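You operate a simulated robot arm through the tools that you are given. There is no shell and no other tool. Be economical: measure what you need, move in short steps, check, and stop when the job is done.

You are at the controls of a simulated robot arm. One attempt, no reset.

TASK
Put the white fitting on top of the fan nozzle. Open the low pull-out tray, fetch the green funnel from the inside of the low pull-out tray and set it on top of the brown glove box on the top of the stock counter, then shut the tray. Open the seals drawer. Do these in any order. Set down upright: white fitting.

Only the result counts: the job must be done as asked and must still hold three seconds after the hand-in. Knocking over, shifting, dropping, spilling or breaking anything else fails it. Lids that push on must go on centred and level and be pressed home; caps that screw on are set level and turned clockwise until they are tight.

THE ROBOT
A 6-joint arm with a two-finger parallel gripper on a trunk, on a base that drives. Base frame: it is fixed to the floor where the robot stands at the start and does not move with it; the origin is under the middle of the robot, x ahead of it, y to its left, z up. Lengths are in m, angles in degrees, forces in N, time in s.
With the tool pointing down near the work surface it reaches from about 0.2 to 0.56 m from the robot's upright axis, wherever it stands. Its first joint turns from -115.0 to 115.0 degrees. Places, roughly: fan nozzle [-1.5, -0.25, 1]; glove box [-1.5, 0, 1]; low pull-out tray [0.7, 0.5, 0.1]; seals drawer [-1.2, 6.6, 0.6]; white fitting (5x4x5 cm) [0.7, -0.1, 0.9]. Payload 4.2 kg.
Tool frame: the origin (TCP) lies between the finger pads and is the grasp point; the fingertips stand 0.023 m ahead of it; z points along the fingers, y is the line along which they close. The gripper opens to 0.094 m. The fingers are 0.038 m wide and 0.01 m thick; the gripper's body (0.054 by 0.096 m) begins 0.039 m behind the TCP.
Orientation is told as [roll, pitch, yaw] about the base's x, y, z axes, in that order, counted from this pose: with the fingers straight down and closing along the base's y, the tool's x points along the base's -x, its y along +y and its z along -z.

THE INTERFACE
- The arm moves only by the tool nudge_tool. Its argument "motion" is one flat list of numbers, 7 for each row, row after row: the shift along the base's x, y, z in m, then the turn, a rotation vector about the base's x, y, z in degrees, then the opening, from 0 (shut) to 1 (fully open). In form: [x, y, z, rx, ry, rz, claw, x, y, z, rx, ry, rz, claw, ...]. A call has 1 to 10 rows; each row is the pose to reach, as a shift and turn from the pose commanded when the call began. Each row takes 0.2 s and may step no farther than 0.05 m and 8.6 degrees from the row before; otherwise, or with a gripper value out of range, the whole call is refused. A pose out of reach is approached as far as the arm can. The call stops where the force on the tool passes 40 N (or 10 N more than at its start, if that is more) or the arm is blocked; 0.2 s more then pass. Each finger travels about 0.108 m/s and halts on what it meets, pressing with about 32 N; the grip force reading is that of the motor and also rises with nothing between the fingers. The clock runs only during rows and for 0.2 s after the last one: add rows that repeat a pose to give the fingers time. The reply holds the time, the measured pose of the TCP, the force on the tool along the base axes, the opening and the grip force, in the units named above and with some noise, with the torque about the TCP (base axes, N m) and any sound that the robot's microphone picked up.
- Cameras (640 x 400 px; columns grow to the right, rows downward): "scene" is now at [0.2414, 0.2114, 1.1537]; the picture's right is [0.18, -0.98, 0.00], its down [-0.41, -0.08, -0.91] and it looks along [0.89, 0.17, -0.42] (base axes); focal length 214 px, centre (320, 200). "wrist" rides on the gripper at [0.086, 0.016, -0.074] in the tool frame; the picture's right is [-0.18, 0.98, 0.00], its down [-0.58, -0.11, -0.81] and it looks along [-0.79, -0.15, 0.59] (tool axes); focal length 243 px, centre (320, 200). There is no depth. A picture from a camera that has moved, and an enlarged one, comes with that camera's place and axes in the base frame and with its lens.
- get_image(camera): a new picture of that camera. The clock stands still meanwhile.
- raise_lower(by): slides the trunk up (or, below 0, down) by that many m; the arm and the scene camera ride with it, the base frame stays. It gives what a move gives, with no picture.
- steer(legs): drives the robot by 1 to 6 legs, each [ahead, turn to the left] in m and degrees, along the robot's own axes; the way and the turn of a leg run together, so that a leg with both is an arc; at most 1.5 m and 180 degrees a leg. The arm and the cameras ride along, it lands a little off, and it stops where it bumps. It gives what a move gives.
- head_to(pan, tilt): turns the head with the scene camera to pan (to the left, within 80 degrees either way) and tilt (down, from -29 to 69), counted from straight ahead of the robot. It gives what a move gives.
- enlarge(camera, box): a new picture of the part [left, top, right, bottom] of that camera's present view, enlarged. The clock stands still meanwhile.
- job_done(): hands the job in; it is judged then, once.

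Work in short steps. Places have to be worked out from the pictures, the camera data and where the tool is seen: move nearer, look again, correct. Check each grasp and each placing, and mend what went wrong. You have 165 turns and 120 pictures in all, those below and enlarged ones among them. Open the gripper and draw the arm clear of the work before you hand the job in, unless the task says otherwise; then end with one line.

The tools are called after ">>>" as a command line: name --argument value ..., lists and objects as JSON in quotes. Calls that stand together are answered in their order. nudge_tool: Moves the arm, as the interface text tells. Its arguments: {"type":"object","properties":{"motion":{"type":"array"}},"required":["motion"]} The other tools are called the same way: raise_lower (by) slides the trunk up or down; steer (legs) drives the base; head_to (pan, tilt) turns the head that bears the scene camera; get_image (camera) takes a picture; enlarge (camera, box) takes an enlarged picture of a part of a camera's view; job_done () hands the job in.

At the start:

```text
time: 0.0
tcp_pos: [0.5498, 0.247, 1.1655]
tcp_rot: [0.0, 0.0, -0.1]
ft_force: [-1.3, 0.1, 0.2]
wrist_torque: [0.01, 0.04, 0.02]
opening: 0.0941
grip_force: 0.0
trunk travel left (down, up): [-0.495, 0.495]
robot x, y, heading: [-0.0027, -0.0018, 0.2]
head pan, tilt: [10.5, 24.6]
```

scene: 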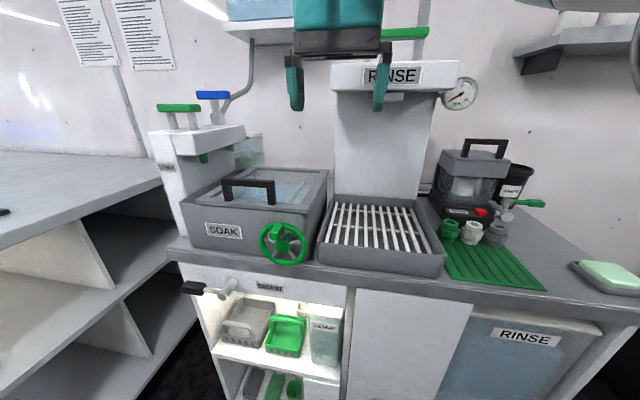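
wrist: 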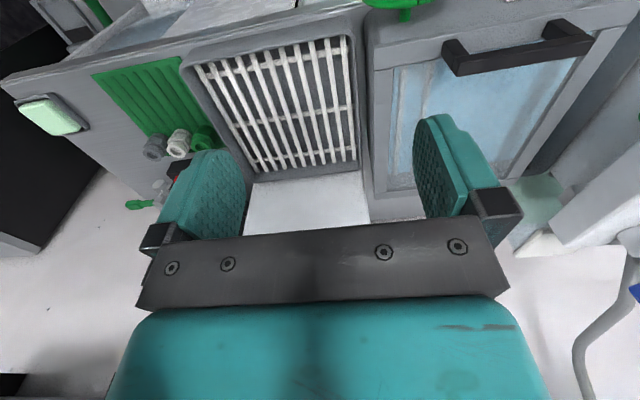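

I start by looking closely at the fitting area and the low tray area.

>>> enlarge --camera "scene" --box '[400, 130, 560, 300]'

>>> head_to --pan 40 --tilt 50

>>> get_image --camera "scene"

```text
2.35 times, centred on (480, 215) of scene
camera zoom: at [0.2414, 0.2114, 1.1537], right [0.18, -0.98, 0.0], down [-0.41, -0.08, -0.91], along [0.89, 0.17, -0.42], focal length 505 px, centre (-56, 165)
```

zoom: 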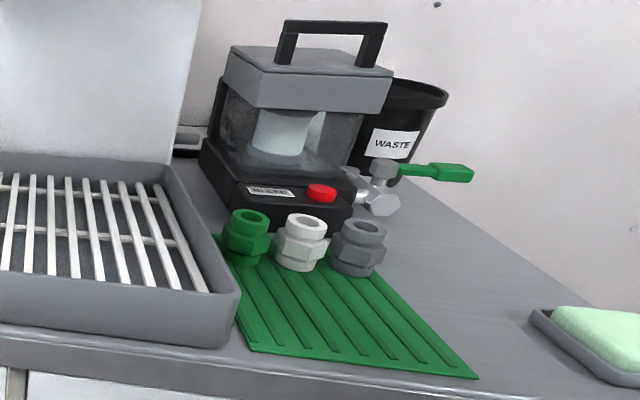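

```text
time: 0.9
tcp_pos: [0.5505, 0.2467, 1.1658]
tcp_rot: [0.1, 0.0, 0.1]
ft_force: [-0.5, 0.0, -0.2]
wrist_torque: [0.02, -0.01, -0.02]
opening: 0.0944
grip_force: 0.0
trunk travel left (down, up): [-0.495, 0.495]
robot x, y, heading: [-0.0059, -0.0021, -0.3]
head pan, tilt: [40.0, 50.0]
```

```text
116 pictures are left
camera scene: at [0.2097, 0.2441, 1.1156], right [0.64, -0.77, 0.0], down [-0.59, -0.49, -0.64], along [0.49, 0.41, -0.77], focal length 214 px, centre (320, 200)
```

scene: 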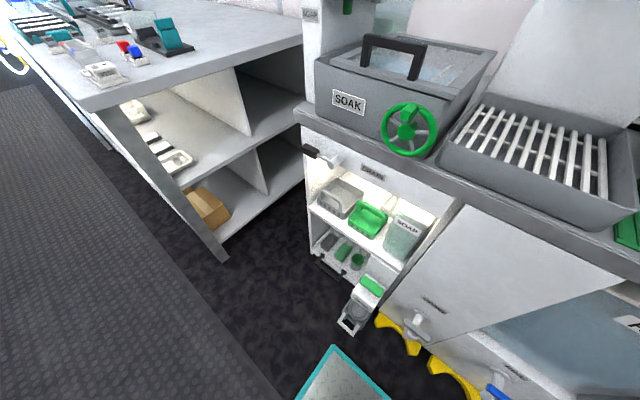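

Zoom on the bottom cabinet area where the tray should be.

>>> enlarge --camera "scene" --box '[290, 150, 450, 350]'

```text
2.00 times, centred on (370, 250) of scene
camera zoom: at [0.2097, 0.2441, 1.1156], right [0.64, -0.77, 0.0], down [-0.59, -0.49, -0.64], along [0.49, 0.41, -0.77], focal length 429 px, centre (220, 100)
```

zoom: 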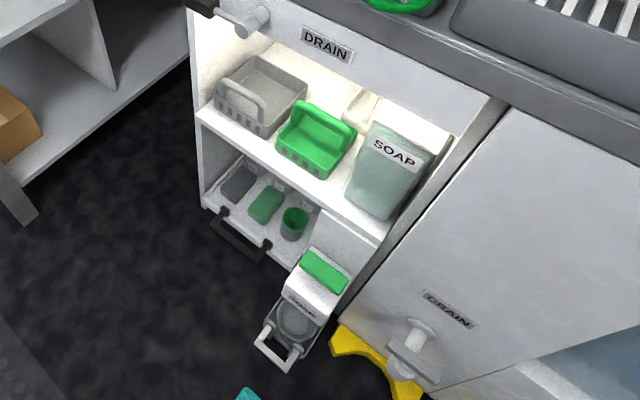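

The fitting is about (0.745,-0.07,0.855), out of reach from here. I bring the arm in and to the right before driving up to the counter.

>>> nudge_tool --motion '[-0.02, -0.045, 0, 0, 0, 0, 1, -0.04, -0.09, 0, 0, 0, 0, 1, -0.06, -0.135, 0, 0, 0, 0, 1, -0.08, -0.18, 0, 0, 0, 0, 1, -0.1, -0.225, 0, 0, 0, 0, 1, -0.12, -0.27, 0, 0, 0, 0, 1, -0.14, -0.31, 0, 0, 0, 0, 1]'

>>> head_to --pan 0 --tilt 60

>>> get_image --camera "scene"

>>> get_image --camera "wrist"

```text
time: 2.5
tcp_pos: [0.4456, -0.055, 1.1779]
tcp_rot: [0.0, -0.1, 0.0]
ft_force: [-1.5, 0.1, 0.4]
wrist_torque: [0.01, 0.03, -0.02]
opening: 0.094
grip_force: 0.0
out of reach, approached as far as the arm can: row 6, 7
trunk travel left (down, up): [-0.495, 0.495]
robot x, y, heading: [-0.0016, 0.0041, -0.0]
head pan, tilt: [40.0, 50.0]
```

```text
time: 3.6
tcp_pos: [0.444, -0.0544, 1.1774]
tcp_rot: [-0.1, -0.1, 0.1]
ft_force: [0.9, 0.0, 0.8]
wrist_torque: [0.01, -0.02, 0.01]
opening: 0.0938
grip_force: 0.1
trunk travel left (down, up): [-0.495, 0.495]
robot x, y, heading: [0.0017, 0.0016, -0.1]
head pan, tilt: [0.0, 60.0]
```

```text
114 pictures are left
camera scene: at [0.2173, 0.1946, 1.103], right [0.0, -1.0, 0.0], down [-0.87, 0.0, -0.5], along [0.5, 0.0, -0.87], focal length 214 px, centre (320, 200)
```

scene: 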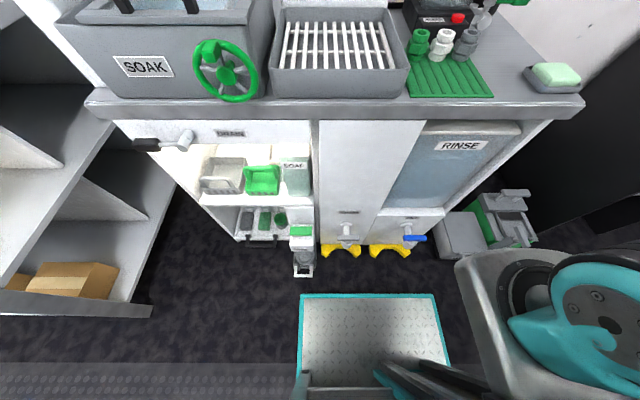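

```text
113 pictures are left
camera wrist: at [0.3594, -0.0374, 1.2505], right [0.18, 0.98, 0.0], down [0.58, -0.11, 0.81], along [0.79, -0.15, -0.59], focal length 243 px, centre (320, 200)
```

wrist: 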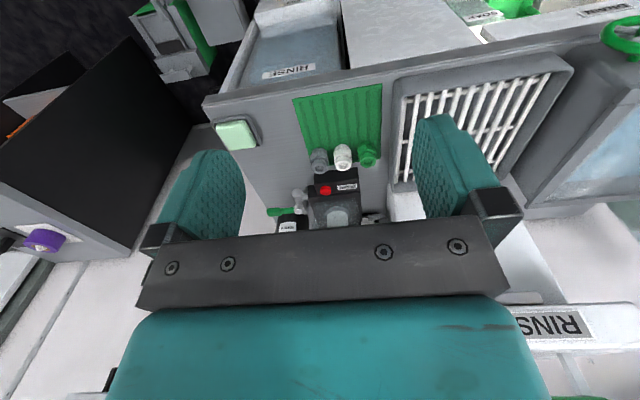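

Triangulating gives the fitting at ≈(0.70,-0.052,0.89). The base front is at ≈0.33, and a small object protrudes at y≈0.22–0.34, so I sidestep right ~0.12 and then drive up.

>>> steer --legs '[[0, 40], [-0.19, 0], [0, -40], [0.29, 0]]'

>>> get_image --camera "scene"

>>> get_image --camera "wrist"

```text
time: 10.5
tcp_pos: [0.5918, -0.168, 1.1788]
tcp_rot: [0.0, 0.0, 1.0]
ft_force: [0.7, -0.1, -0.1]
wrist_torque: [0.03, 0.02, 0.03]
opening: 0.0938
grip_force: 0.0
trunk travel left (down, up): [-0.495, 0.495]
robot x, y, heading: [0.1456, -0.1226, 0.8]
head pan, tilt: [0.0, 60.0]
```

```text
112 pictures are left
camera scene: at [0.36, 0.0775, 1.103], right [0.02, -1.0, 0.0], down [-0.87, -0.01, -0.5], along [0.5, 0.01, -0.87], focal length 214 px, centre (320, 200)
```

scene: 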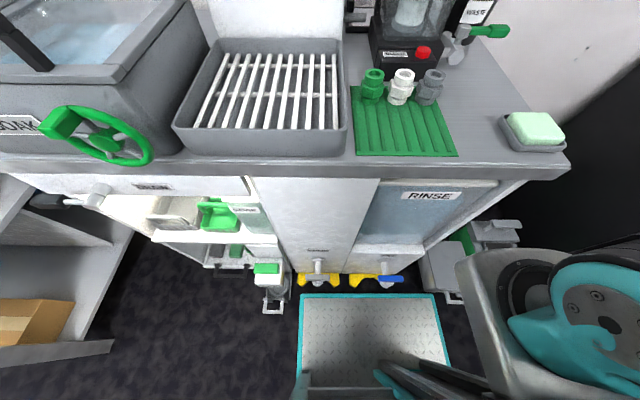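

```text
111 pictures are left
camera wrist: at [0.5057, -0.152, 1.2506], right [0.17, 0.99, 0.0], down [0.58, -0.1, 0.81], along [0.79, -0.14, -0.59], focal length 243 px, centre (320, 200)
```

wrist: 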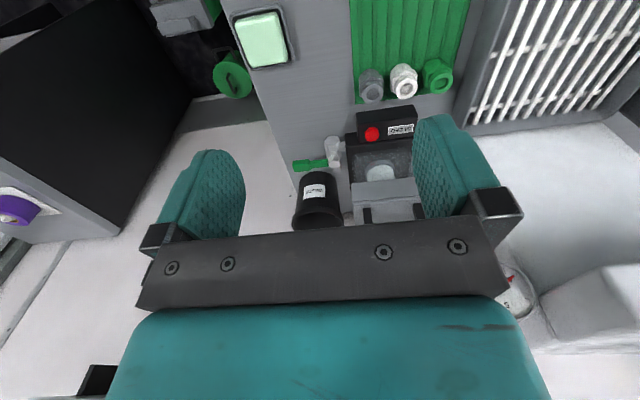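

Both views agree: fitting at ≈(0.708,-0.056,0.89). I move above it with the jaws partly closed.

>>> nudge_tool --motion '[0.02, 0.02, -0.03, 0, 0, 0, 0.8, 0.04, 0.04, -0.06, 0, 0, 0, 0.8, 0.06, 0.06, -0.095, 0, 0, 0, 0.8, 0.08, 0.08, -0.13, 0, 0, 0, 0.8, 0.1, 0.1, -0.16, 0, 0, 0, 0.8, 0.116, 0.112, -0.19, 0, 0, -1, 0.8]'

>>> get_image --camera "wrist"

>>> enlarge --camera "scene" --box '[320, 20, 500, 130]'

```text
time: 11.9
tcp_pos: [0.7082, -0.0541, 0.9867]
tcp_rot: [0.0, 0.1, 0.1]
ft_force: [0.2, 0.0, 0.7]
wrist_torque: [0.0, -0.01, 0.0]
opening: 0.0752
grip_force: 0.0
trunk travel left (down, up): [-0.495, 0.495]
robot x, y, heading: [0.1465, -0.1189, 0.9]
head pan, tilt: [0.0, 60.0]
```

```text
110 pictures are left
camera wrist: at [0.6219, -0.0375, 1.0605], right [0.18, 0.98, 0.0], down [0.58, -0.11, 0.81], along [0.79, -0.15, -0.59], focal length 243 px, centre (320, 200)
```

wrist: 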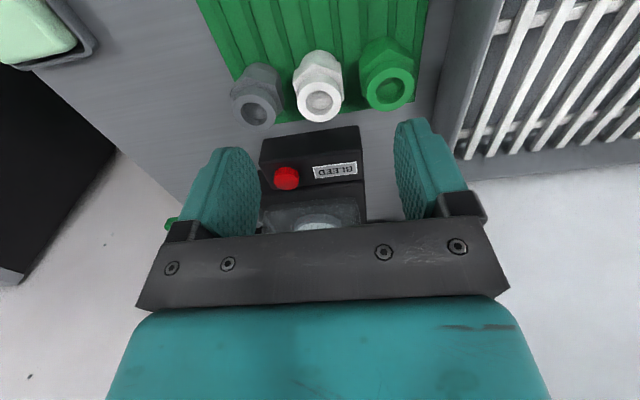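

```text
3.56 times, centred on (410, 75) of scene
camera zoom: at [0.3598, 0.0774, 1.1031], right [0.01, -1.0, 0.0], down [-0.87, -0.01, -0.5], along [0.5, 0.01, -0.87], focal length 763 px, centre (0, 644)
```

zoom: 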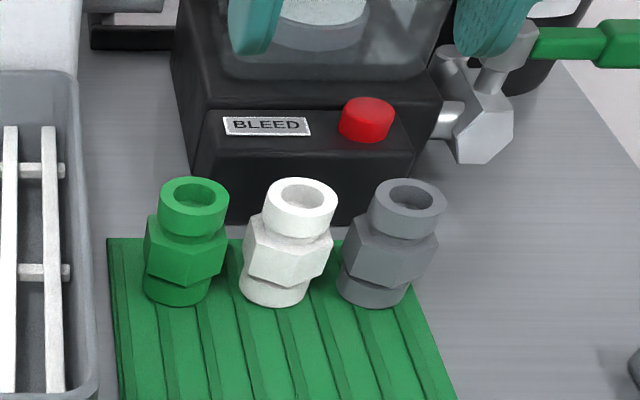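

Triangulation refines this: fitting axis ≈(0.722,-0.056), base z≈0.85, top≈0.896, hex flats facing ±y, neighbours only 5 cm away on each side. I'll grip the round neck front/back, so I rotate the tool 90° while backed off a little.

>>> nudge_tool --motion '[-0.02, 0, 0.01, 0, 0, 8.5, 0.65, -0.04, 0, 0.01, 0, 0, 17, 0.65, -0.04, 0, 0.01, 0, 0, 25.5, 0.65, -0.04, 0, 0.01, 0, 0, 34, 0.65, -0.04, 0, 0.01, 0, 0, 42.5, 0.65, -0.04, 0, 0.01, 0, 0, 51, 0.65, -0.04, 0, 0.01, 0, 0, 59.5, 0.65, -0.04, 0, 0.01, 0, 0, 68, 0.65, -0.04, 0, 0.01, 0, 0, 76.5, 0.65, -0.04, 0, 0.01, 0, 0, 85, 0.65]'

>>> nudge_tool --motion '[0, 0, 0, 0, 0, 5, 0.65, 0.03, -0.002, 0, 0, 0, 5, 0.65, 0.054, -0.002, -0.02, 0, 0, 5, 0.65]'

>>> enlarge --camera "scene" --box '[320, 0, 500, 130]'

>>> get_image --camera "wrist"

```text
time: 14.1
tcp_pos: [0.6672, -0.054, 0.9986]
tcp_rot: [0.1, 0.0, 85.2]
ft_force: [-0.6, -0.3, 0.2]
wrist_torque: [-0.02, 0.03, -0.01]
opening: 0.0613
grip_force: 0.0
trunk travel left (down, up): [-0.495, 0.495]
robot x, y, heading: [0.1456, -0.1185, 1.0]
head pan, tilt: [0.0, 60.0]
```

```text
time: 14.9
tcp_pos: [0.722, -0.0597, 0.9797]
tcp_rot: [0.0, 0.0, 90.0]
ft_force: [-0.6, -0.3, 0.0]
wrist_torque: [-0.04, -0.04, -0.01]
opening: 0.0612
grip_force: 0.1
trunk travel left (down, up): [-0.495, 0.495]
robot x, y, heading: [0.1442, -0.1223, 1.0]
head pan, tilt: [0.0, 60.0]
```

```text
3.08 times, centred on (410, 65) of scene
camera zoom: at [0.3598, 0.0775, 1.1031], right [0.01, -1.0, 0.0], down [-0.87, -0.01, -0.5], along [0.5, 0.01, -0.87], focal length 660 px, centre (43, 615)
```

zoom: 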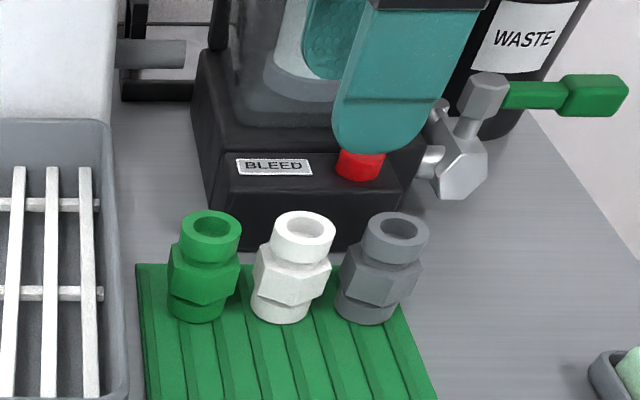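

```text
107 pictures are left
camera wrist: at [0.7061, -0.1448, 1.0509], right [-0.98, 0.18, 0.0], down [0.11, 0.58, 0.81], along [0.15, 0.79, -0.59], focal length 243 px, centre (320, 200)
```

wrist: 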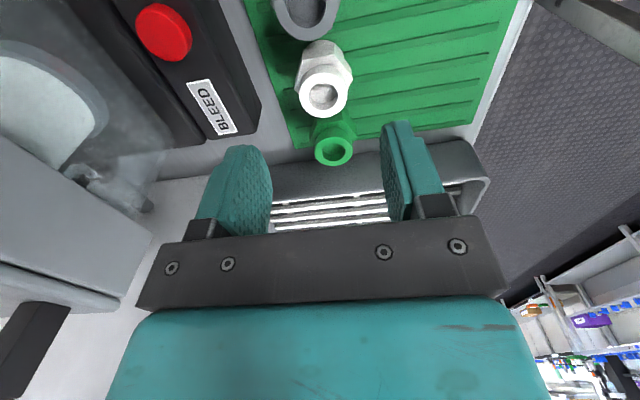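

Fitting top is at ≈(0.720,-0.056,0.899). I descend partway and check clearance to the bleed box.

>>> nudge_tool --motion '[-0.001, 0.004, -0.03, 0, 0, 0, 0.65, -0.001, 0.004, -0.05, 0, 0, 0, 0.65]'

>>> enlarge --camera "scene" --box '[320, 0, 500, 130]'

>>> get_image --camera "wrist"

```text
time: 15.5
tcp_pos: [0.7222, -0.0544, 0.927]
tcp_rot: [0.0, 0.0, 89.9]
ft_force: [-0.1, 0.0, -0.4]
wrist_torque: [0.01, -0.01, -0.01]
opening: 0.0611
grip_force: 0.1
trunk travel left (down, up): [-0.495, 0.495]
robot x, y, heading: [0.1473, -0.1218, 1.1]
head pan, tilt: [0.0, 60.0]
```

```text
3.08 times, centred on (410, 65) of scene
camera zoom: at [0.36, 0.0775, 1.1031], right [0.02, -1.0, 0.0], down [-0.87, -0.01, -0.5], along [0.5, 0.01, -0.87], focal length 660 px, centre (43, 615)
```

zoom: 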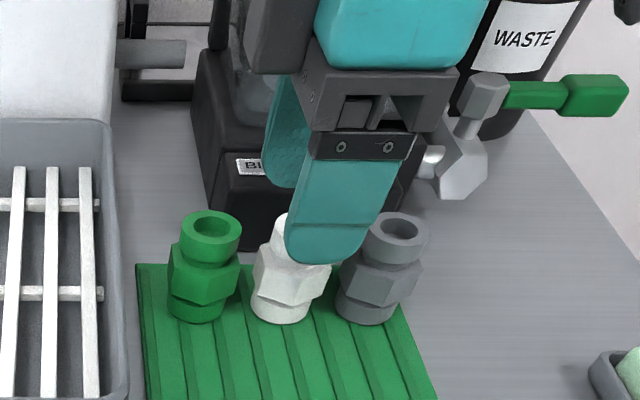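

```text
105 pictures are left
camera wrist: at [0.7066, -0.1401, 1.0005], right [-0.98, 0.18, 0.0], down [0.11, 0.58, 0.81], along [0.15, 0.79, -0.59], focal length 243 px, centre (320, 200)
```

wrist: 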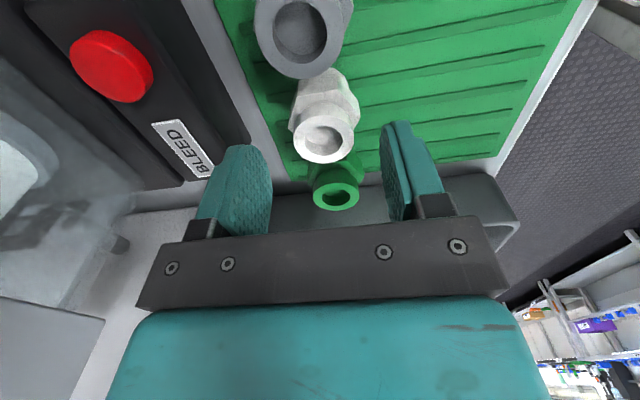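

Aligned. I lower so the tips surround the neck and close.

>>> nudge_tool --motion '[-0.001, -0.001, -0.022, 0, 0, 0, 0.65, -0.001, -0.001, -0.022, 0, 0, 0, 0.3, -0.001, -0.001, -0.022, 0, 0, 0, 0.2, -0.001, -0.001, -0.022, 0, 0, 0, 0.2]'

>>> get_image --camera "wrist"

```text
time: 16.5
tcp_pos: [0.7201, -0.0539, 0.9059]
tcp_rot: [0.0, 0.0, 90.0]
ft_force: [0.9, -0.2, 0.9]
wrist_torque: [0.04, -0.06, 0.02]
opening: 0.0349
grip_force: 31.9
trunk travel left (down, up): [-0.495, 0.495]
robot x, y, heading: [0.1439, -0.1209, 0.8]
head pan, tilt: [0.0, 60.0]
```

```text
104 pictures are left
camera wrist: at [0.7058, -0.1408, 0.979], right [-0.98, 0.18, 0.0], down [0.11, 0.58, 0.81], along [0.15, 0.79, -0.59], focal length 243 px, centre (320, 200)
```

wrist: 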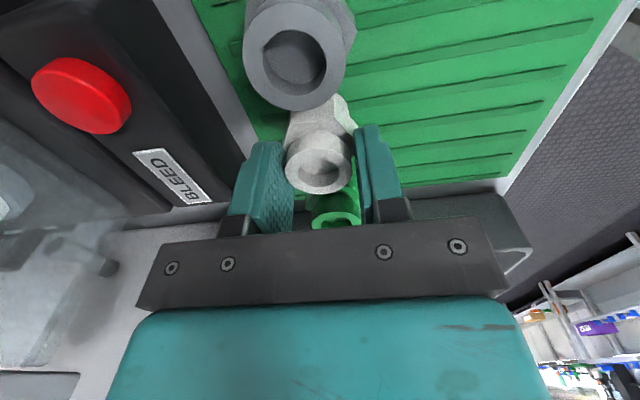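

Gripped at 35 mm. Lift straight up, then retract toward the robot.

>>> nudge_tool --motion '[0, 0, 0.03, 0, 0, 0, 0.2, 0, 0, 0.07, 0, 0, 0, 0.2, 0, 0, 0.11, 0, 0, 0, 0.2, -0.03, -0.01, 0.15, 0, 0, 0, 0.2, -0.07, -0.02, 0.18, 0, 0, 0, 0.2, -0.1, -0.03, 0.2, 0, 0, 0, 0.2]'

>>> get_image --camera "wrist"

>>> get_image --camera "scene"

```text
refused: row 4 steps farther than a row can; nothing moved
```

```text
103 pictures are left
camera wrist: at [0.7058, -0.1408, 0.979], right [-0.98, 0.18, 0.0], down [0.11, 0.58, 0.81], along [0.15, 0.79, -0.59], focal length 243 px, centre (320, 200)
```

wrist: 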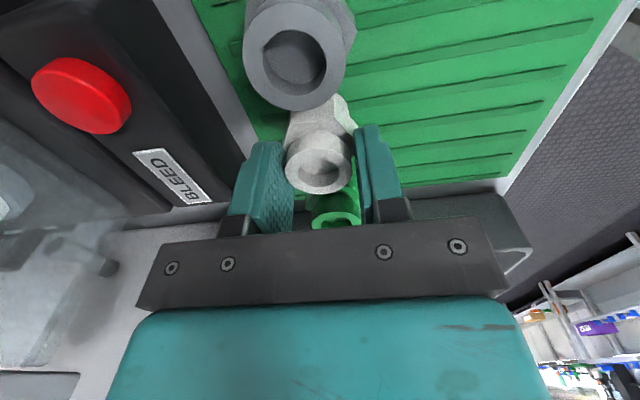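

```text
102 pictures are left
camera scene: at [0.36, 0.0775, 1.103], right [0.02, -1.0, 0.0], down [-0.87, -0.01, -0.5], along [0.5, 0.01, -0.87], focal length 214 px, centre (320, 200)
```

scene: 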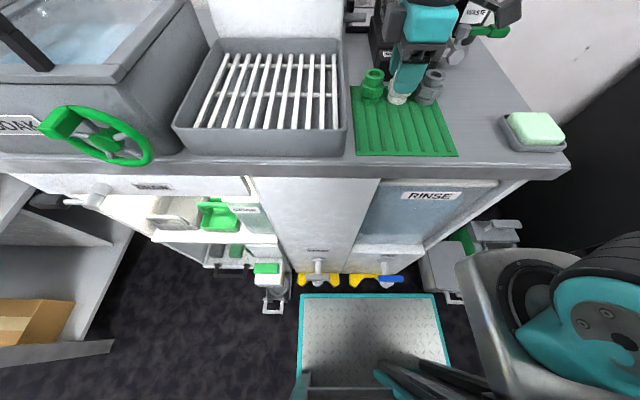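

The call was refused for step size; I repeat it with smaller steps.

>>> nudge_tool --motion '[0, 0, 0.03, 0, 0, 0, 0.2, 0, 0, 0.065, 0, 0, 0, 0.2, 0, 0, 0.1, 0, 0, 0, 0.2, -0.025, -0.01, 0.13, 0, 0, 0, 0.2, -0.055, -0.02, 0.155, 0, 0, 0, 0.2, -0.085, -0.03, 0.18, 0, 0, 0, 0.2]'

>>> get_image --camera "wrist"

>>> enlarge --camera "scene" --box '[320, 0, 500, 130]'

```text
time: 17.9
tcp_pos: [0.6377, -0.0842, 1.0851]
tcp_rot: [0.1, 0.1, 89.9]
ft_force: [-1.0, 0.4, -0.2]
wrist_torque: [-0.03, 0.01, 0.0]
opening: 0.0187
grip_force: 0.1
trunk travel left (down, up): [-0.495, 0.495]
robot x, y, heading: [0.1491, -0.122, 1.0]
head pan, tilt: [0.0, 60.0]
```

```text
101 pictures are left
camera wrist: at [0.6211, -0.1695, 1.1574], right [-0.98, 0.19, 0.0], down [0.11, 0.58, 0.81], along [0.15, 0.79, -0.59], focal length 243 px, centre (320, 200)
```

wrist: 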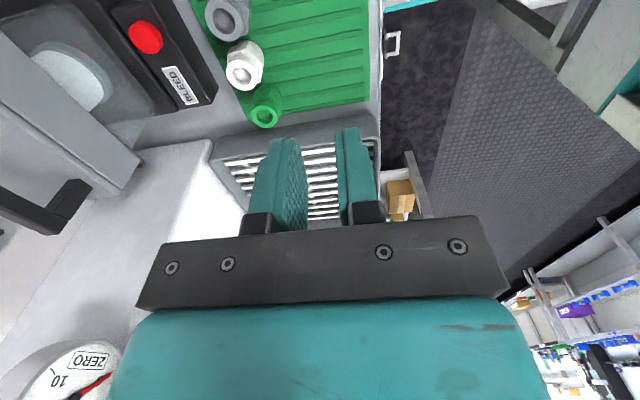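

```text
3.08 times, centred on (410, 65) of scene
camera zoom: at [0.3603, 0.0776, 1.1029], right [0.02, -1.0, 0.0], down [-0.87, -0.01, -0.5], along [0.5, 0.01, -0.87], focal length 660 px, centre (43, 615)
```

zoom: 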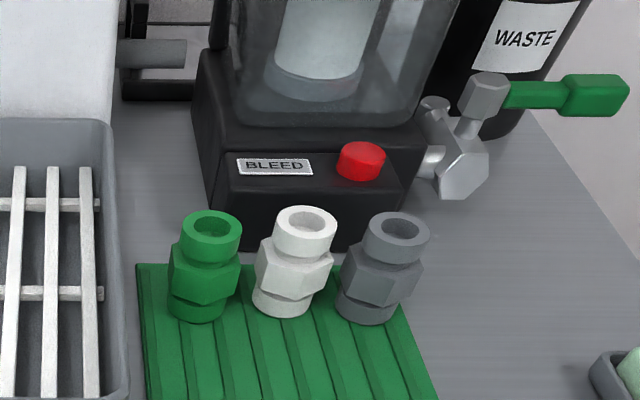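

The fitting slipped out; it still stands upright at ≈(0.723,-0.058). I open and return above it to grip deeper, on the hex.

>>> nudge_tool --motion '[0.02, 0.008, -0.01, 0, 0, 0, 0.68, 0.05, 0.016, -0.04, 0, 0, 0, 0.68, 0.075, 0.026, -0.08, 0, 0, 0, 0.68, 0.085, 0.026, -0.12, 0, 0, 0, 0.68, 0.085, 0.026, -0.15, 0, 0, 0, 0.68]'

>>> get_image --camera "wrist"

```text
time: 19.1
tcp_pos: [0.7204, -0.0587, 0.9345]
tcp_rot: [-0.1, -0.1, 90.1]
ft_force: [-0.8, -0.4, 0.6]
wrist_torque: [-0.02, -0.01, 0.0]
opening: 0.0636
grip_force: 0.0
trunk travel left (down, up): [-0.495, 0.495]
robot x, y, heading: [0.1432, -0.119, 0.8]
head pan, tilt: [0.0, 60.0]
```

```text
99 pictures are left
camera wrist: at [0.7049, -0.1441, 1.0073], right [-0.98, 0.18, 0.0], down [0.11, 0.58, 0.81], along [0.15, 0.79, -0.59], focal length 243 px, centre (320, 200)
```

wrist: 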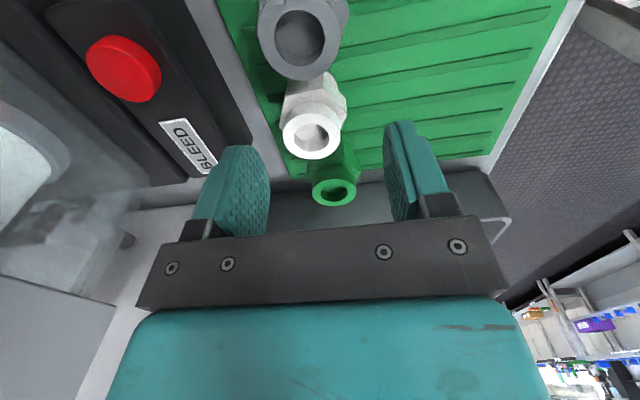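

Fitting at x≈0.726. I shift 6 mm, descend so the tips surround the hex, and close.

>>> nudge_tool --motion '[0.006, -0.001, -0.02, 0, 0, 0, 0.68, 0.006, -0.001, -0.04, 0, 0, 0, 0.68, 0.006, -0.001, -0.05, 0, 0, 0, 0.68, 0.006, -0.001, -0.05, 0, 0, 0, 0.1, 0.006, -0.001, -0.05, 0, 0, 0, 0.1, 0.006, -0.001, -0.05, 0, 0, 0, 0.1]'

>>> get_image --camera "wrist"

```text
time: 20.5
tcp_pos: [0.7262, -0.0596, 0.8856]
tcp_rot: [0.0, 0.0, 90.1]
ft_force: [-0.2, 0.1, 0.5]
wrist_torque: [-0.01, 0.02, -0.02]
opening: 0.0355
grip_force: 31.6
trunk travel left (down, up): [-0.495, 0.495]
robot x, y, heading: [0.1455, -0.1167, 1.0]
head pan, tilt: [0.0, 60.0]
```

```text
98 pictures are left
camera wrist: at [0.7112, -0.1447, 0.9582], right [-0.98, 0.18, 0.0], down [0.11, 0.58, 0.81], along [0.15, 0.79, -0.59], focal length 243 px, centre (320, 200)
```

wrist: 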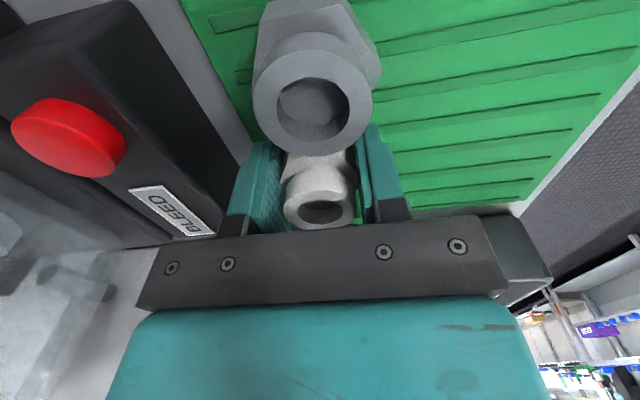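

Opening 35.5 mm with the hex in the jaws. Lift in small steps and check.

>>> nudge_tool --motion '[0, 0, 0.015, 0, 0, 0, 0.1, 0, 0, 0.035, 0, 0, 0, 0.1, 0, 0, 0.06, 0, 0, 0, 0.1, 0, 0, 0.09, 0, 0, 0, 0.1]'

>>> get_image --camera "wrist"

>>> enlarge --camera "scene" --box '[320, 0, 500, 130]'

```text
time: 21.5
tcp_pos: [0.7267, -0.0589, 0.9757]
tcp_rot: [0.0, 0.1, 90.0]
ft_force: [-0.2, 0.9, 0.4]
wrist_torque: [0.0, 0.0, 0.01]
opening: 0.0355
grip_force: 32.0
trunk travel left (down, up): [-0.495, 0.495]
robot x, y, heading: [0.1464, -0.1191, 0.9]
head pan, tilt: [0.0, 60.0]
```

```text
97 pictures are left
camera wrist: at [0.7099, -0.1458, 1.0482], right [-0.98, 0.18, 0.0], down [0.11, 0.58, 0.81], along [0.15, 0.79, -0.59], focal length 243 px, centre (320, 200)
```

wrist: 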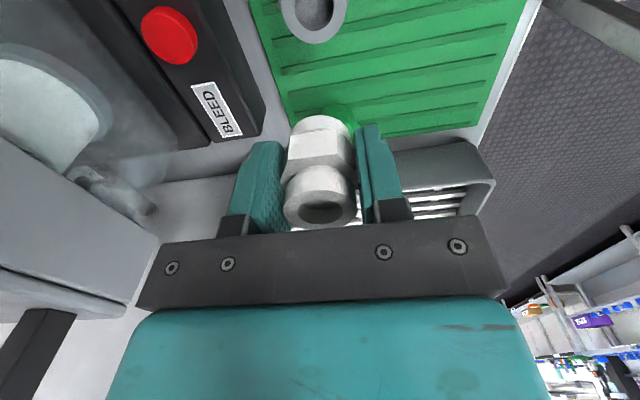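

```text
3.08 times, centred on (410, 65) of scene
camera zoom: at [0.3601, 0.0775, 1.103], right [0.02, -1.0, 0.0], down [-0.87, -0.01, -0.5], along [0.5, 0.01, -0.87], focal length 660 px, centre (43, 615)
```

zoom: 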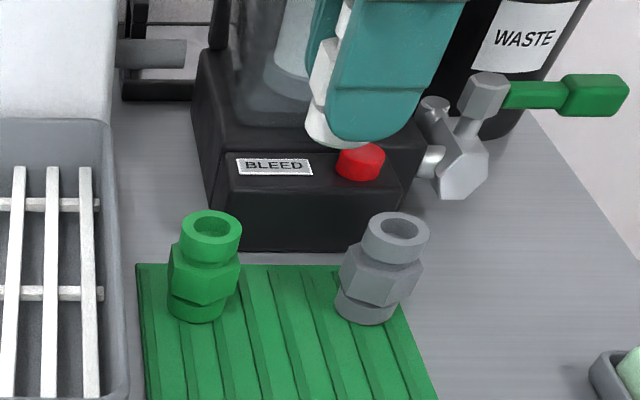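

The fitting is held. I retract and raise the arm.

>>> nudge_tool --motion '[-0.01, 0, 0.04, 0, 0, 0, 0.1, -0.03, -0.01, 0.08, 0, 0, 0, 0.1, -0.06, -0.02, 0.11, 0, 0, 0, 0.1, -0.09, -0.03, 0.14, 0, 0, 0, 0.1, -0.12, -0.05, 0.16, 0, 0, 0, 0.1, -0.15, -0.07, 0.16, 0, 0, 0, 0.1]'

>>> steer --legs '[[-0.4, 0], [0, 90]]'

>>> head_to --pan 75 --tilt 20

>>> get_image --camera "scene"

>>> get_image --camera "wrist"

```text
time: 22.9
tcp_pos: [0.5895, -0.1244, 1.1402]
tcp_rot: [0.1, 0.2, 90.1]
ft_force: [-0.2, 0.9, -0.1]
wrist_torque: [0.0, -0.05, 0.05]
opening: 0.0351
grip_force: 32.1
out of reach, approached as far as the arm can: row 6
trunk travel left (down, up): [-0.495, 0.495]
robot x, y, heading: [0.1455, -0.1184, 0.9]
head pan, tilt: [0.0, 60.0]
```

```text
time: 29.2
tcp_pos: [-0.2565, 0.3166, 1.1384]
tcp_rot: [0.2, 0.0, -179.7]
ft_force: [-0.4, 0.5, -0.5]
wrist_torque: [0.01, 0.02, -0.06]
opening: 0.0352
grip_force: 31.4
trunk travel left (down, up): [-0.495, 0.495]
robot x, y, heading: [-0.2582, -0.1284, 91.3]
head pan, tilt: [0.0, 60.0]
```

```text
time: 30.7
tcp_pos: [-0.2569, 0.3161, 1.1405]
tcp_rot: [0.1, 0.1, -179.7]
ft_force: [-0.7, -0.4, -0.1]
wrist_torque: [0.0, 0.02, 0.01]
opening: 0.0355
grip_force: 32.1
trunk travel left (down, up): [-0.495, 0.495]
robot x, y, heading: [-0.2586, -0.1273, 91.4]
head pan, tilt: [75.0, 20.0]
```

```text
95 pictures are left
camera scene: at [-0.548, 0.0416, 1.1611], right [0.24, 0.97, 0.0], down [0.33, -0.08, -0.94], along [-0.91, 0.22, -0.34], focal length 214 px, centre (320, 200)
```

scene: 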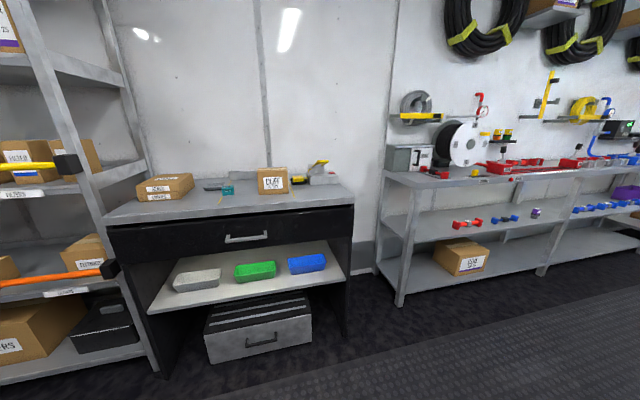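

```text
94 pictures are left
camera wrist: at [-0.1694, 0.3008, 1.2131], right [-0.18, -0.98, 0.0], down [-0.58, 0.11, 0.81], along [-0.79, 0.14, -0.59], focal length 243 px, centre (320, 200)
```

wrist: 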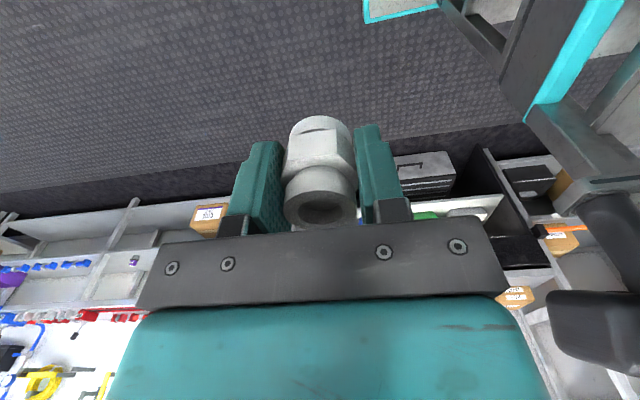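

I zoom on the stock counter.

>>> enlarge --camera "scene" --box '[110, 140, 360, 260]'

```text
2.56 times, centred on (235, 200) of scene
camera zoom: at [-0.548, 0.0416, 1.1611], right [0.24, 0.97, 0.0], down [0.33, -0.08, -0.94], along [-0.91, 0.22, -0.34], focal length 549 px, centre (538, 200)
```

zoom: 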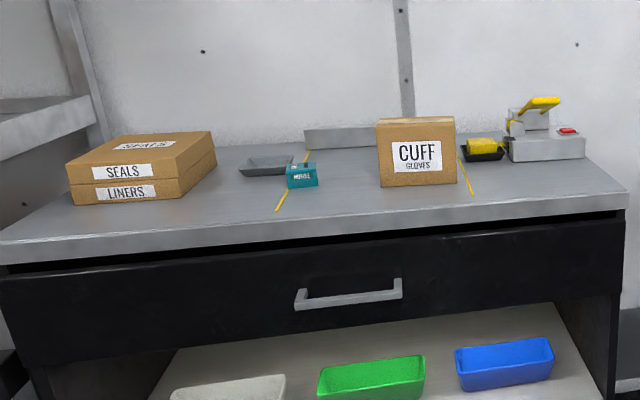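

The CUFF GLOVES box is seen, and a nozzle item between the boxes. I turn to face the counter and drive closer.

>>> steer --legs '[[0, 89], [0.4, 0]]'

>>> head_to --pan -10 --tilt 25

>>> get_image --camera "scene"

>>> get_image --camera "wrist"

```text
time: 37.1
tcp_pos: [-1.114, -0.133, 1.1401]
tcp_rot: [0.1, 0.1, -89.8]
ft_force: [0.2, -0.4, 0.0]
wrist_torque: [-0.02, -0.03, 0.01]
opening: 0.0354
grip_force: 32.0
trunk travel left (down, up): [-0.495, 0.495]
robot x, y, heading: [-0.6686, -0.1359, -178.9]
head pan, tilt: [75.0, 20.0]
```

```text
time: 38.7
tcp_pos: [-1.1135, -0.1335, 1.1396]
tcp_rot: [0.1, 0.1, -89.8]
ft_force: [-1.0, 0.0, -1.1]
wrist_torque: [0.02, 0.0, -0.03]
opening: 0.0356
grip_force: 31.9
trunk travel left (down, up): [-0.495, 0.495]
robot x, y, heading: [-0.6693, -0.137, -179.0]
head pan, tilt: [-10.0, 25.0]
```

```text
92 pictures are left
camera scene: at [-0.9102, -0.3199, 1.1531], right [0.15, 0.99, 0.0], down [0.42, -0.07, -0.91], along [-0.9, 0.14, -0.42], focal length 214 px, centre (320, 200)
```

scene: 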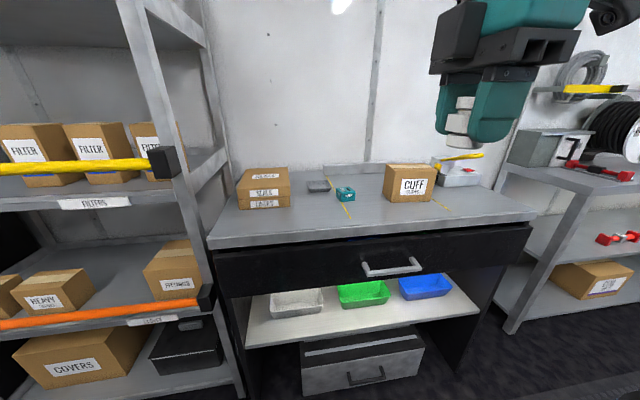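

```text
91 pictures are left
camera wrist: at [-1.0968, -0.0462, 1.2131], right [0.98, -0.18, 0.0], down [-0.11, -0.58, 0.81], along [-0.15, -0.79, -0.59], focal length 243 px, centre (320, 200)
```

wrist: 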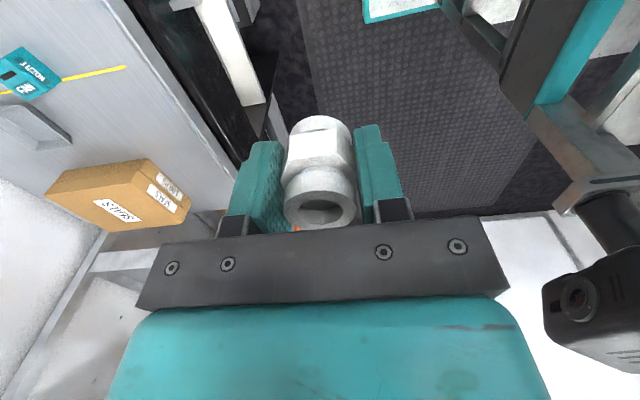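

>>> enlarge --camera "scene" --box '[220, 150, 380, 240]'

>>> enlarge --camera "wrist" --box '[0, 30, 140, 160]'

```text
4.00 times, centred on (300, 195) of scene
camera zoom: at [-0.9102, -0.3199, 1.1531], right [0.15, 0.99, 0.0], down [0.42, -0.07, -0.91], along [-0.9, 0.14, -0.42], focal length 858 px, centre (400, 220)
```

zoom: 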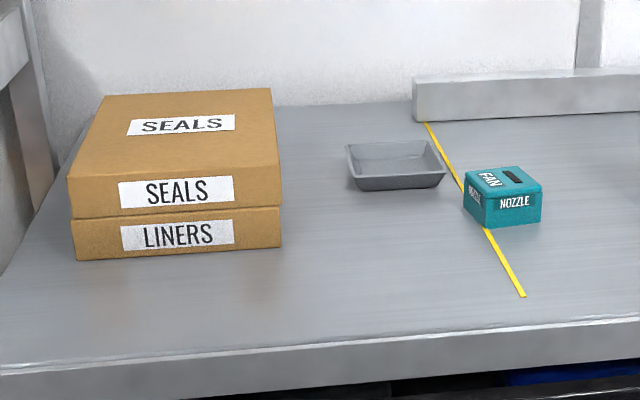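

```text
3.08 times, centred on (70, 95) of wrist
camera zoom: at [-1.0968, -0.0462, 1.2131], right [0.98, -0.18, 0.0], down [-0.11, -0.58, 0.81], along [-0.15, -0.79, -0.59], focal length 746 px, centre (1089, 523)
```

zoom: 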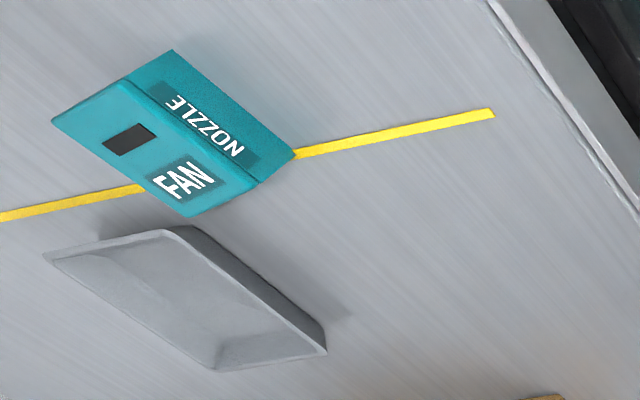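

The fan nozzle is the small teal box, its top centre at ≈(-1.536,-0.138,0.885). I drive 0.31 m closer.

>>> steer --legs '[[0.31, 0]]'

>>> head_to --pan 15 --tilt 40

>>> get_image --camera "scene"

>>> get_image --camera "wrist"

```text
time: 40.7
tcp_pos: [-1.4191, -0.1375, 1.1411]
tcp_rot: [0.1, 0.0, -90.0]
ft_force: [-0.1, 0.0, -0.3]
wrist_torque: [-0.04, 0.0, 0.0]
opening: 0.0353
grip_force: 32.0
trunk travel left (down, up): [-0.495, 0.495]
robot x, y, heading: [-0.974, -0.1431, -179.2]
head pan, tilt: [-10.0, 25.0]
```

```text
time: 41.6
tcp_pos: [-1.4193, -0.1355, 1.1405]
tcp_rot: [0.0, 0.1, -90.0]
ft_force: [-1.0, -0.7, 0.2]
wrist_torque: [-0.01, 0.0, 0.0]
opening: 0.0353
grip_force: 32.0
trunk travel left (down, up): [-0.495, 0.495]
robot x, y, heading: [-0.9817, -0.1411, -179.3]
head pan, tilt: [15.0, 40.0]
```

```text
88 pictures are left
camera scene: at [-1.2082, -0.3616, 1.1298], right [-0.27, 0.96, 0.0], down [0.62, 0.17, -0.77], along [-0.74, -0.21, -0.64], focal length 214 px, centre (320, 200)
```

scene: 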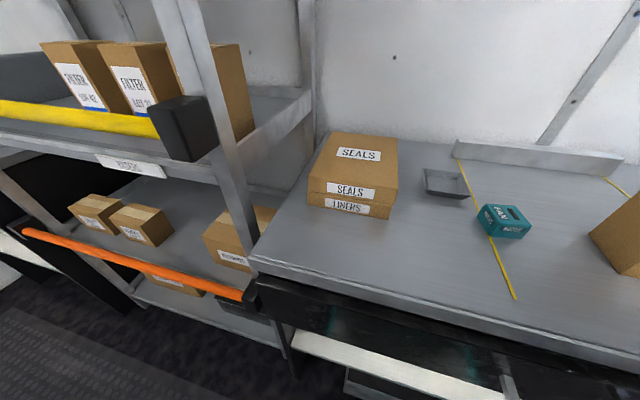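

```text
87 pictures are left
camera wrist: at [-1.4027, -0.0493, 1.2131], right [0.98, -0.19, 0.0], down [-0.11, -0.58, 0.81], along [-0.15, -0.79, -0.59], focal length 243 px, centre (320, 200)
```

wrist: 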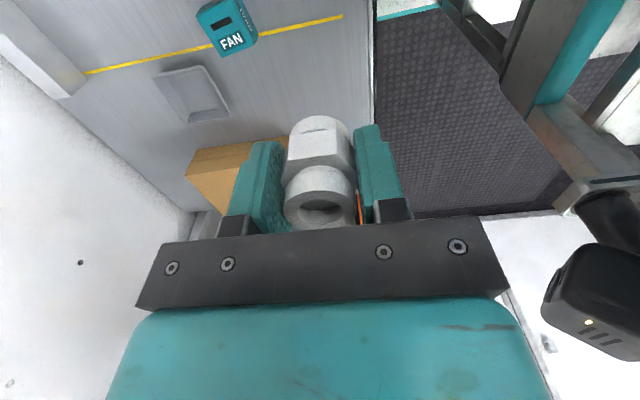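

Refined: nozzle top centre ≈(-1.533,-0.138,0.885). I move the fitting above it.

>>> nudge_tool --motion '[-0.03, 0, -0.02, 0, 0, 0, 0.1, -0.06, -0.001, -0.05, 0, 0, 0, 0.1, -0.09, -0.002, -0.08, 0, 0, 0, 0.1, -0.112, -0.002, -0.11, 0, 0, 0, 0.1, -0.114, -0.002, -0.15, 0, 0, 0, 0.1, -0.114, -0.002, -0.185, 0, 0, 0, 0.1]'

>>> head_to --pan -30 --tilt 40

>>> get_image --camera "scene"

>>> get_image --camera "wrist"

```text
time: 43.0
tcp_pos: [-1.5354, -0.1386, 0.954]
tcp_rot: [-0.1, -0.1, -90.2]
ft_force: [-0.5, -0.8, -0.6]
wrist_torque: [0.01, 0.01, 0.02]
opening: 0.0353
grip_force: 31.7
trunk travel left (down, up): [-0.495, 0.495]
robot x, y, heading: [-0.9741, -0.1421, -179.2]
head pan, tilt: [15.0, 40.0]
```

```text
time: 44.1
tcp_pos: [-1.5345, -0.1394, 0.9553]
tcp_rot: [0.0, 0.1, -90.0]
ft_force: [0.3, -0.3, -0.5]
wrist_torque: [0.01, -0.03, -0.01]
opening: 0.0354
grip_force: 31.7
trunk travel left (down, up): [-0.495, 0.495]
robot x, y, heading: [-0.9768, -0.1434, -179.4]
head pan, tilt: [-30.0, 40.0]
```

```text
86 pictures are left
camera scene: at [-1.2007, -0.2972, 1.1298], right [0.49, 0.87, 0.0], down [0.56, -0.31, -0.77], along [-0.67, 0.37, -0.64], focal length 214 px, centre (320, 200)
```

scene: 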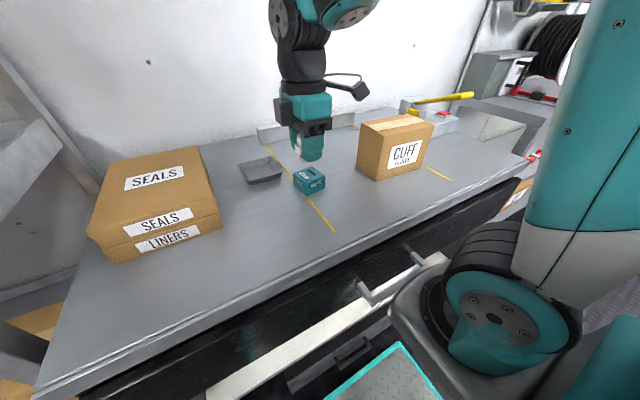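

```text
85 pictures are left
camera wrist: at [-1.5177, -0.052, 1.0277], right [0.98, -0.19, 0.0], down [-0.11, -0.58, 0.81], along [-0.15, -0.79, -0.59], focal length 243 px, centre (320, 200)
```

wrist: 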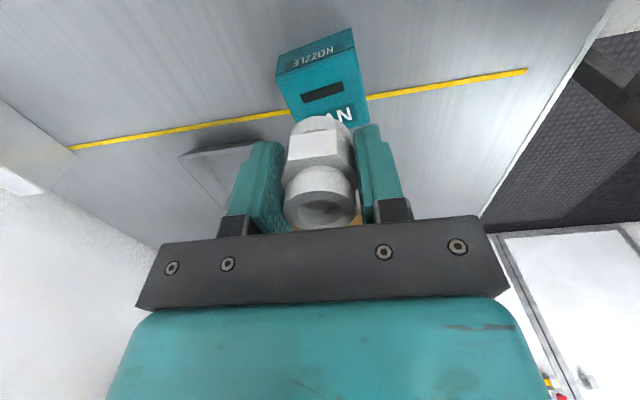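

>>> enlarge --camera "scene" --box '[260, 110, 350, 215]'

>>> enlarge --camera "wrist" --box '[250, 20, 400, 140]'

```text
3.81 times, centred on (305, 162) of scene
camera zoom: at [-1.2007, -0.2972, 1.1298], right [0.49, 0.87, 0.0], down [0.56, -0.31, -0.77], along [-0.67, 0.37, -0.64], focal length 817 px, centre (377, 343)
```

zoom: 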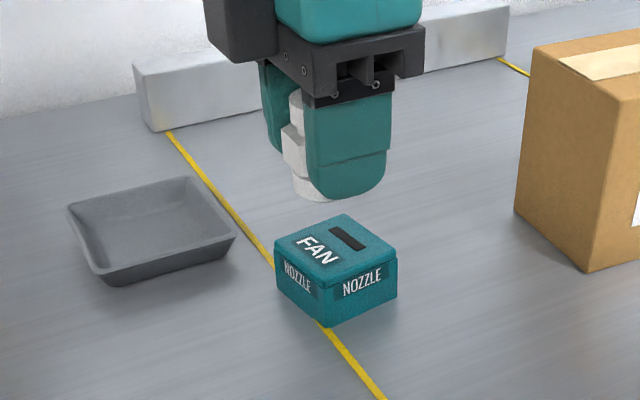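

```text
3.33 times, centred on (325, 80) of wrist
camera zoom: at [-1.5177, -0.052, 1.0277], right [0.98, -0.19, 0.0], down [-0.11, -0.58, 0.81], along [-0.15, -0.79, -0.59], focal length 809 px, centre (303, 600)
```

zoom: 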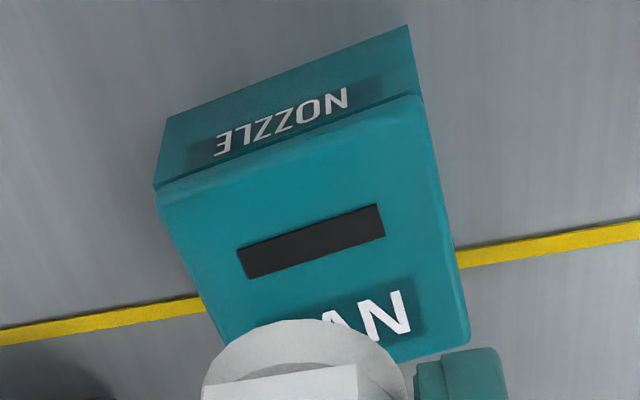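

Fitting is centred over the nozzle (−1.532,−0.138,0.883). I lower gently toward contact.

>>> nudge_tool --motion '[0.002, 0.001, -0.015, 0, 0, 0, 0.1, 0.002, 0.001, -0.026, 0, 0, 0, 0.1, 0.002, 0.001, -0.032, 0, 0, 0, 0.1]'

>>> enlarge --camera "scene" --box '[260, 110, 350, 215]'

```text
time: 45.0
tcp_pos: [-1.5318, -0.1376, 0.9222]
tcp_rot: [0.1, 0.0, -90.1]
ft_force: [0.4, 0.6, 3.5]
wrist_torque: [-0.05, -0.01, -0.02]
opening: 0.0352
grip_force: 32.6
trunk travel left (down, up): [-0.495, 0.495]
robot x, y, heading: [-0.9728, -0.1396, -179.2]
head pan, tilt: [-30.0, 40.0]
```

```text
3.81 times, centred on (305, 162) of scene
camera zoom: at [-1.2005, -0.2971, 1.1299], right [0.49, 0.87, 0.0], down [0.56, -0.31, -0.77], along [-0.67, 0.37, -0.64], focal length 817 px, centre (377, 343)
```

zoom: 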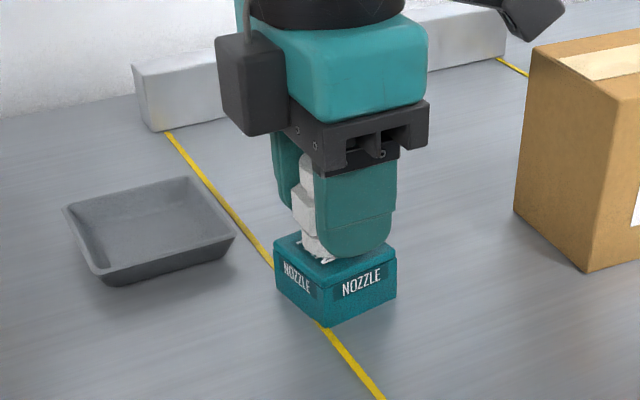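

Contact (3.5 N) at z=0.922. I open and lift straight up.

>>> nudge_tool --motion '[0, 0, 0, 0, 0, 0, 0.45, 0, 0, 0, 0, 0, 0, 0.65, 0, 0, 0, 0, 0, 0, 0.65, 0, 0, 0.03, 0, 0, 0, 0.65, 0, 0, 0.07, 0, 0, 0, 0.65, 0, 0, 0.11, 0, 0, 0, 0.65, 0.03, 0, 0.14, 0, 0, 0, 0.65, 0.06, 0, 0.17, 0, 0, 0, 0.65, 0.09, 0, 0.2, 0, 0, 0, 0.65]'

>>> enlarge --camera "scene" --box '[260, 110, 350, 215]'

>>> get_image --camera "wrist"

```text
time: 47.0
tcp_pos: [-1.442, -0.1387, 1.1244]
tcp_rot: [0.1, 0.2, -90.1]
ft_force: [-0.1, -0.1, 0.2]
wrist_torque: [0.0, -0.02, 0.02]
opening: 0.061
grip_force: 0.1
trunk travel left (down, up): [-0.495, 0.495]
robot x, y, heading: [-0.9773, -0.1435, -179.4]
head pan, tilt: [-30.0, 40.0]
```

```text
3.81 times, centred on (305, 162) of scene
camera zoom: at [-1.2009, -0.2971, 1.1297], right [0.49, 0.87, 0.0], down [0.56, -0.31, -0.77], along [-0.67, 0.37, -0.64], focal length 817 px, centre (377, 343)
```

zoom: 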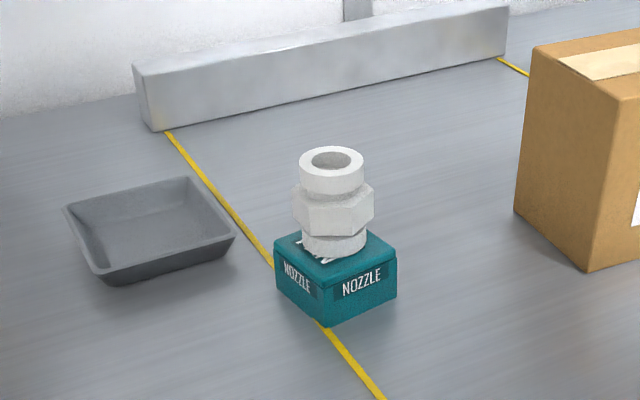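

```text
80 pictures are left
camera wrist: at [-1.4243, -0.0519, 1.1981], right [0.98, -0.19, 0.0], down [-0.11, -0.58, 0.81], along [-0.15, -0.79, -0.59], focal length 243 px, centre (320, 200)
```

wrist: 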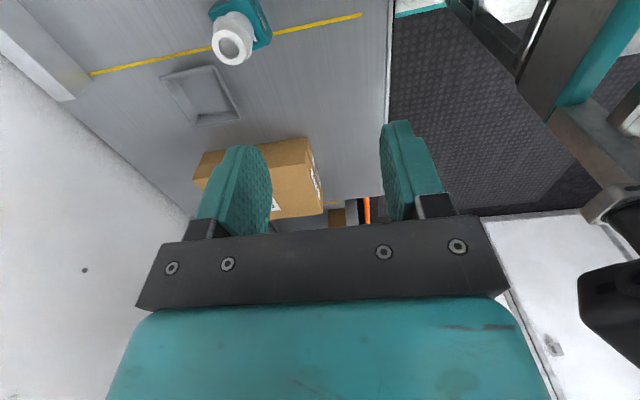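

The fitting stands upright on the nozzle. I note the glove box geometry before leaving.

>>> enlarge --camera "scene" --box '[340, 95, 480, 200]'

```text
3.81 times, centred on (410, 148) of scene
camera zoom: at [-1.2009, -0.2971, 1.1297], right [0.49, 0.87, 0.0], down [0.56, -0.31, -0.77], along [-0.67, 0.37, -0.64], focal length 817 px, centre (-23, 400)
```

zoom: 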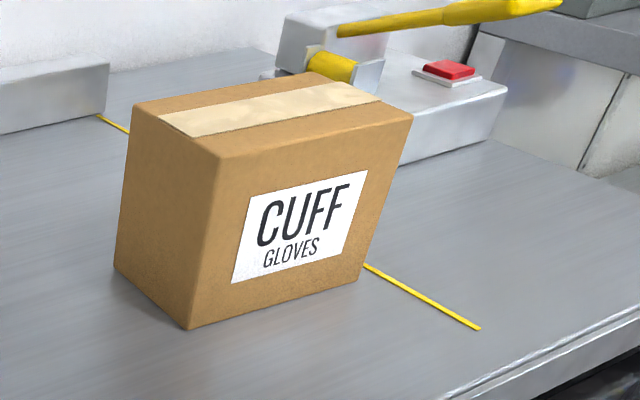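

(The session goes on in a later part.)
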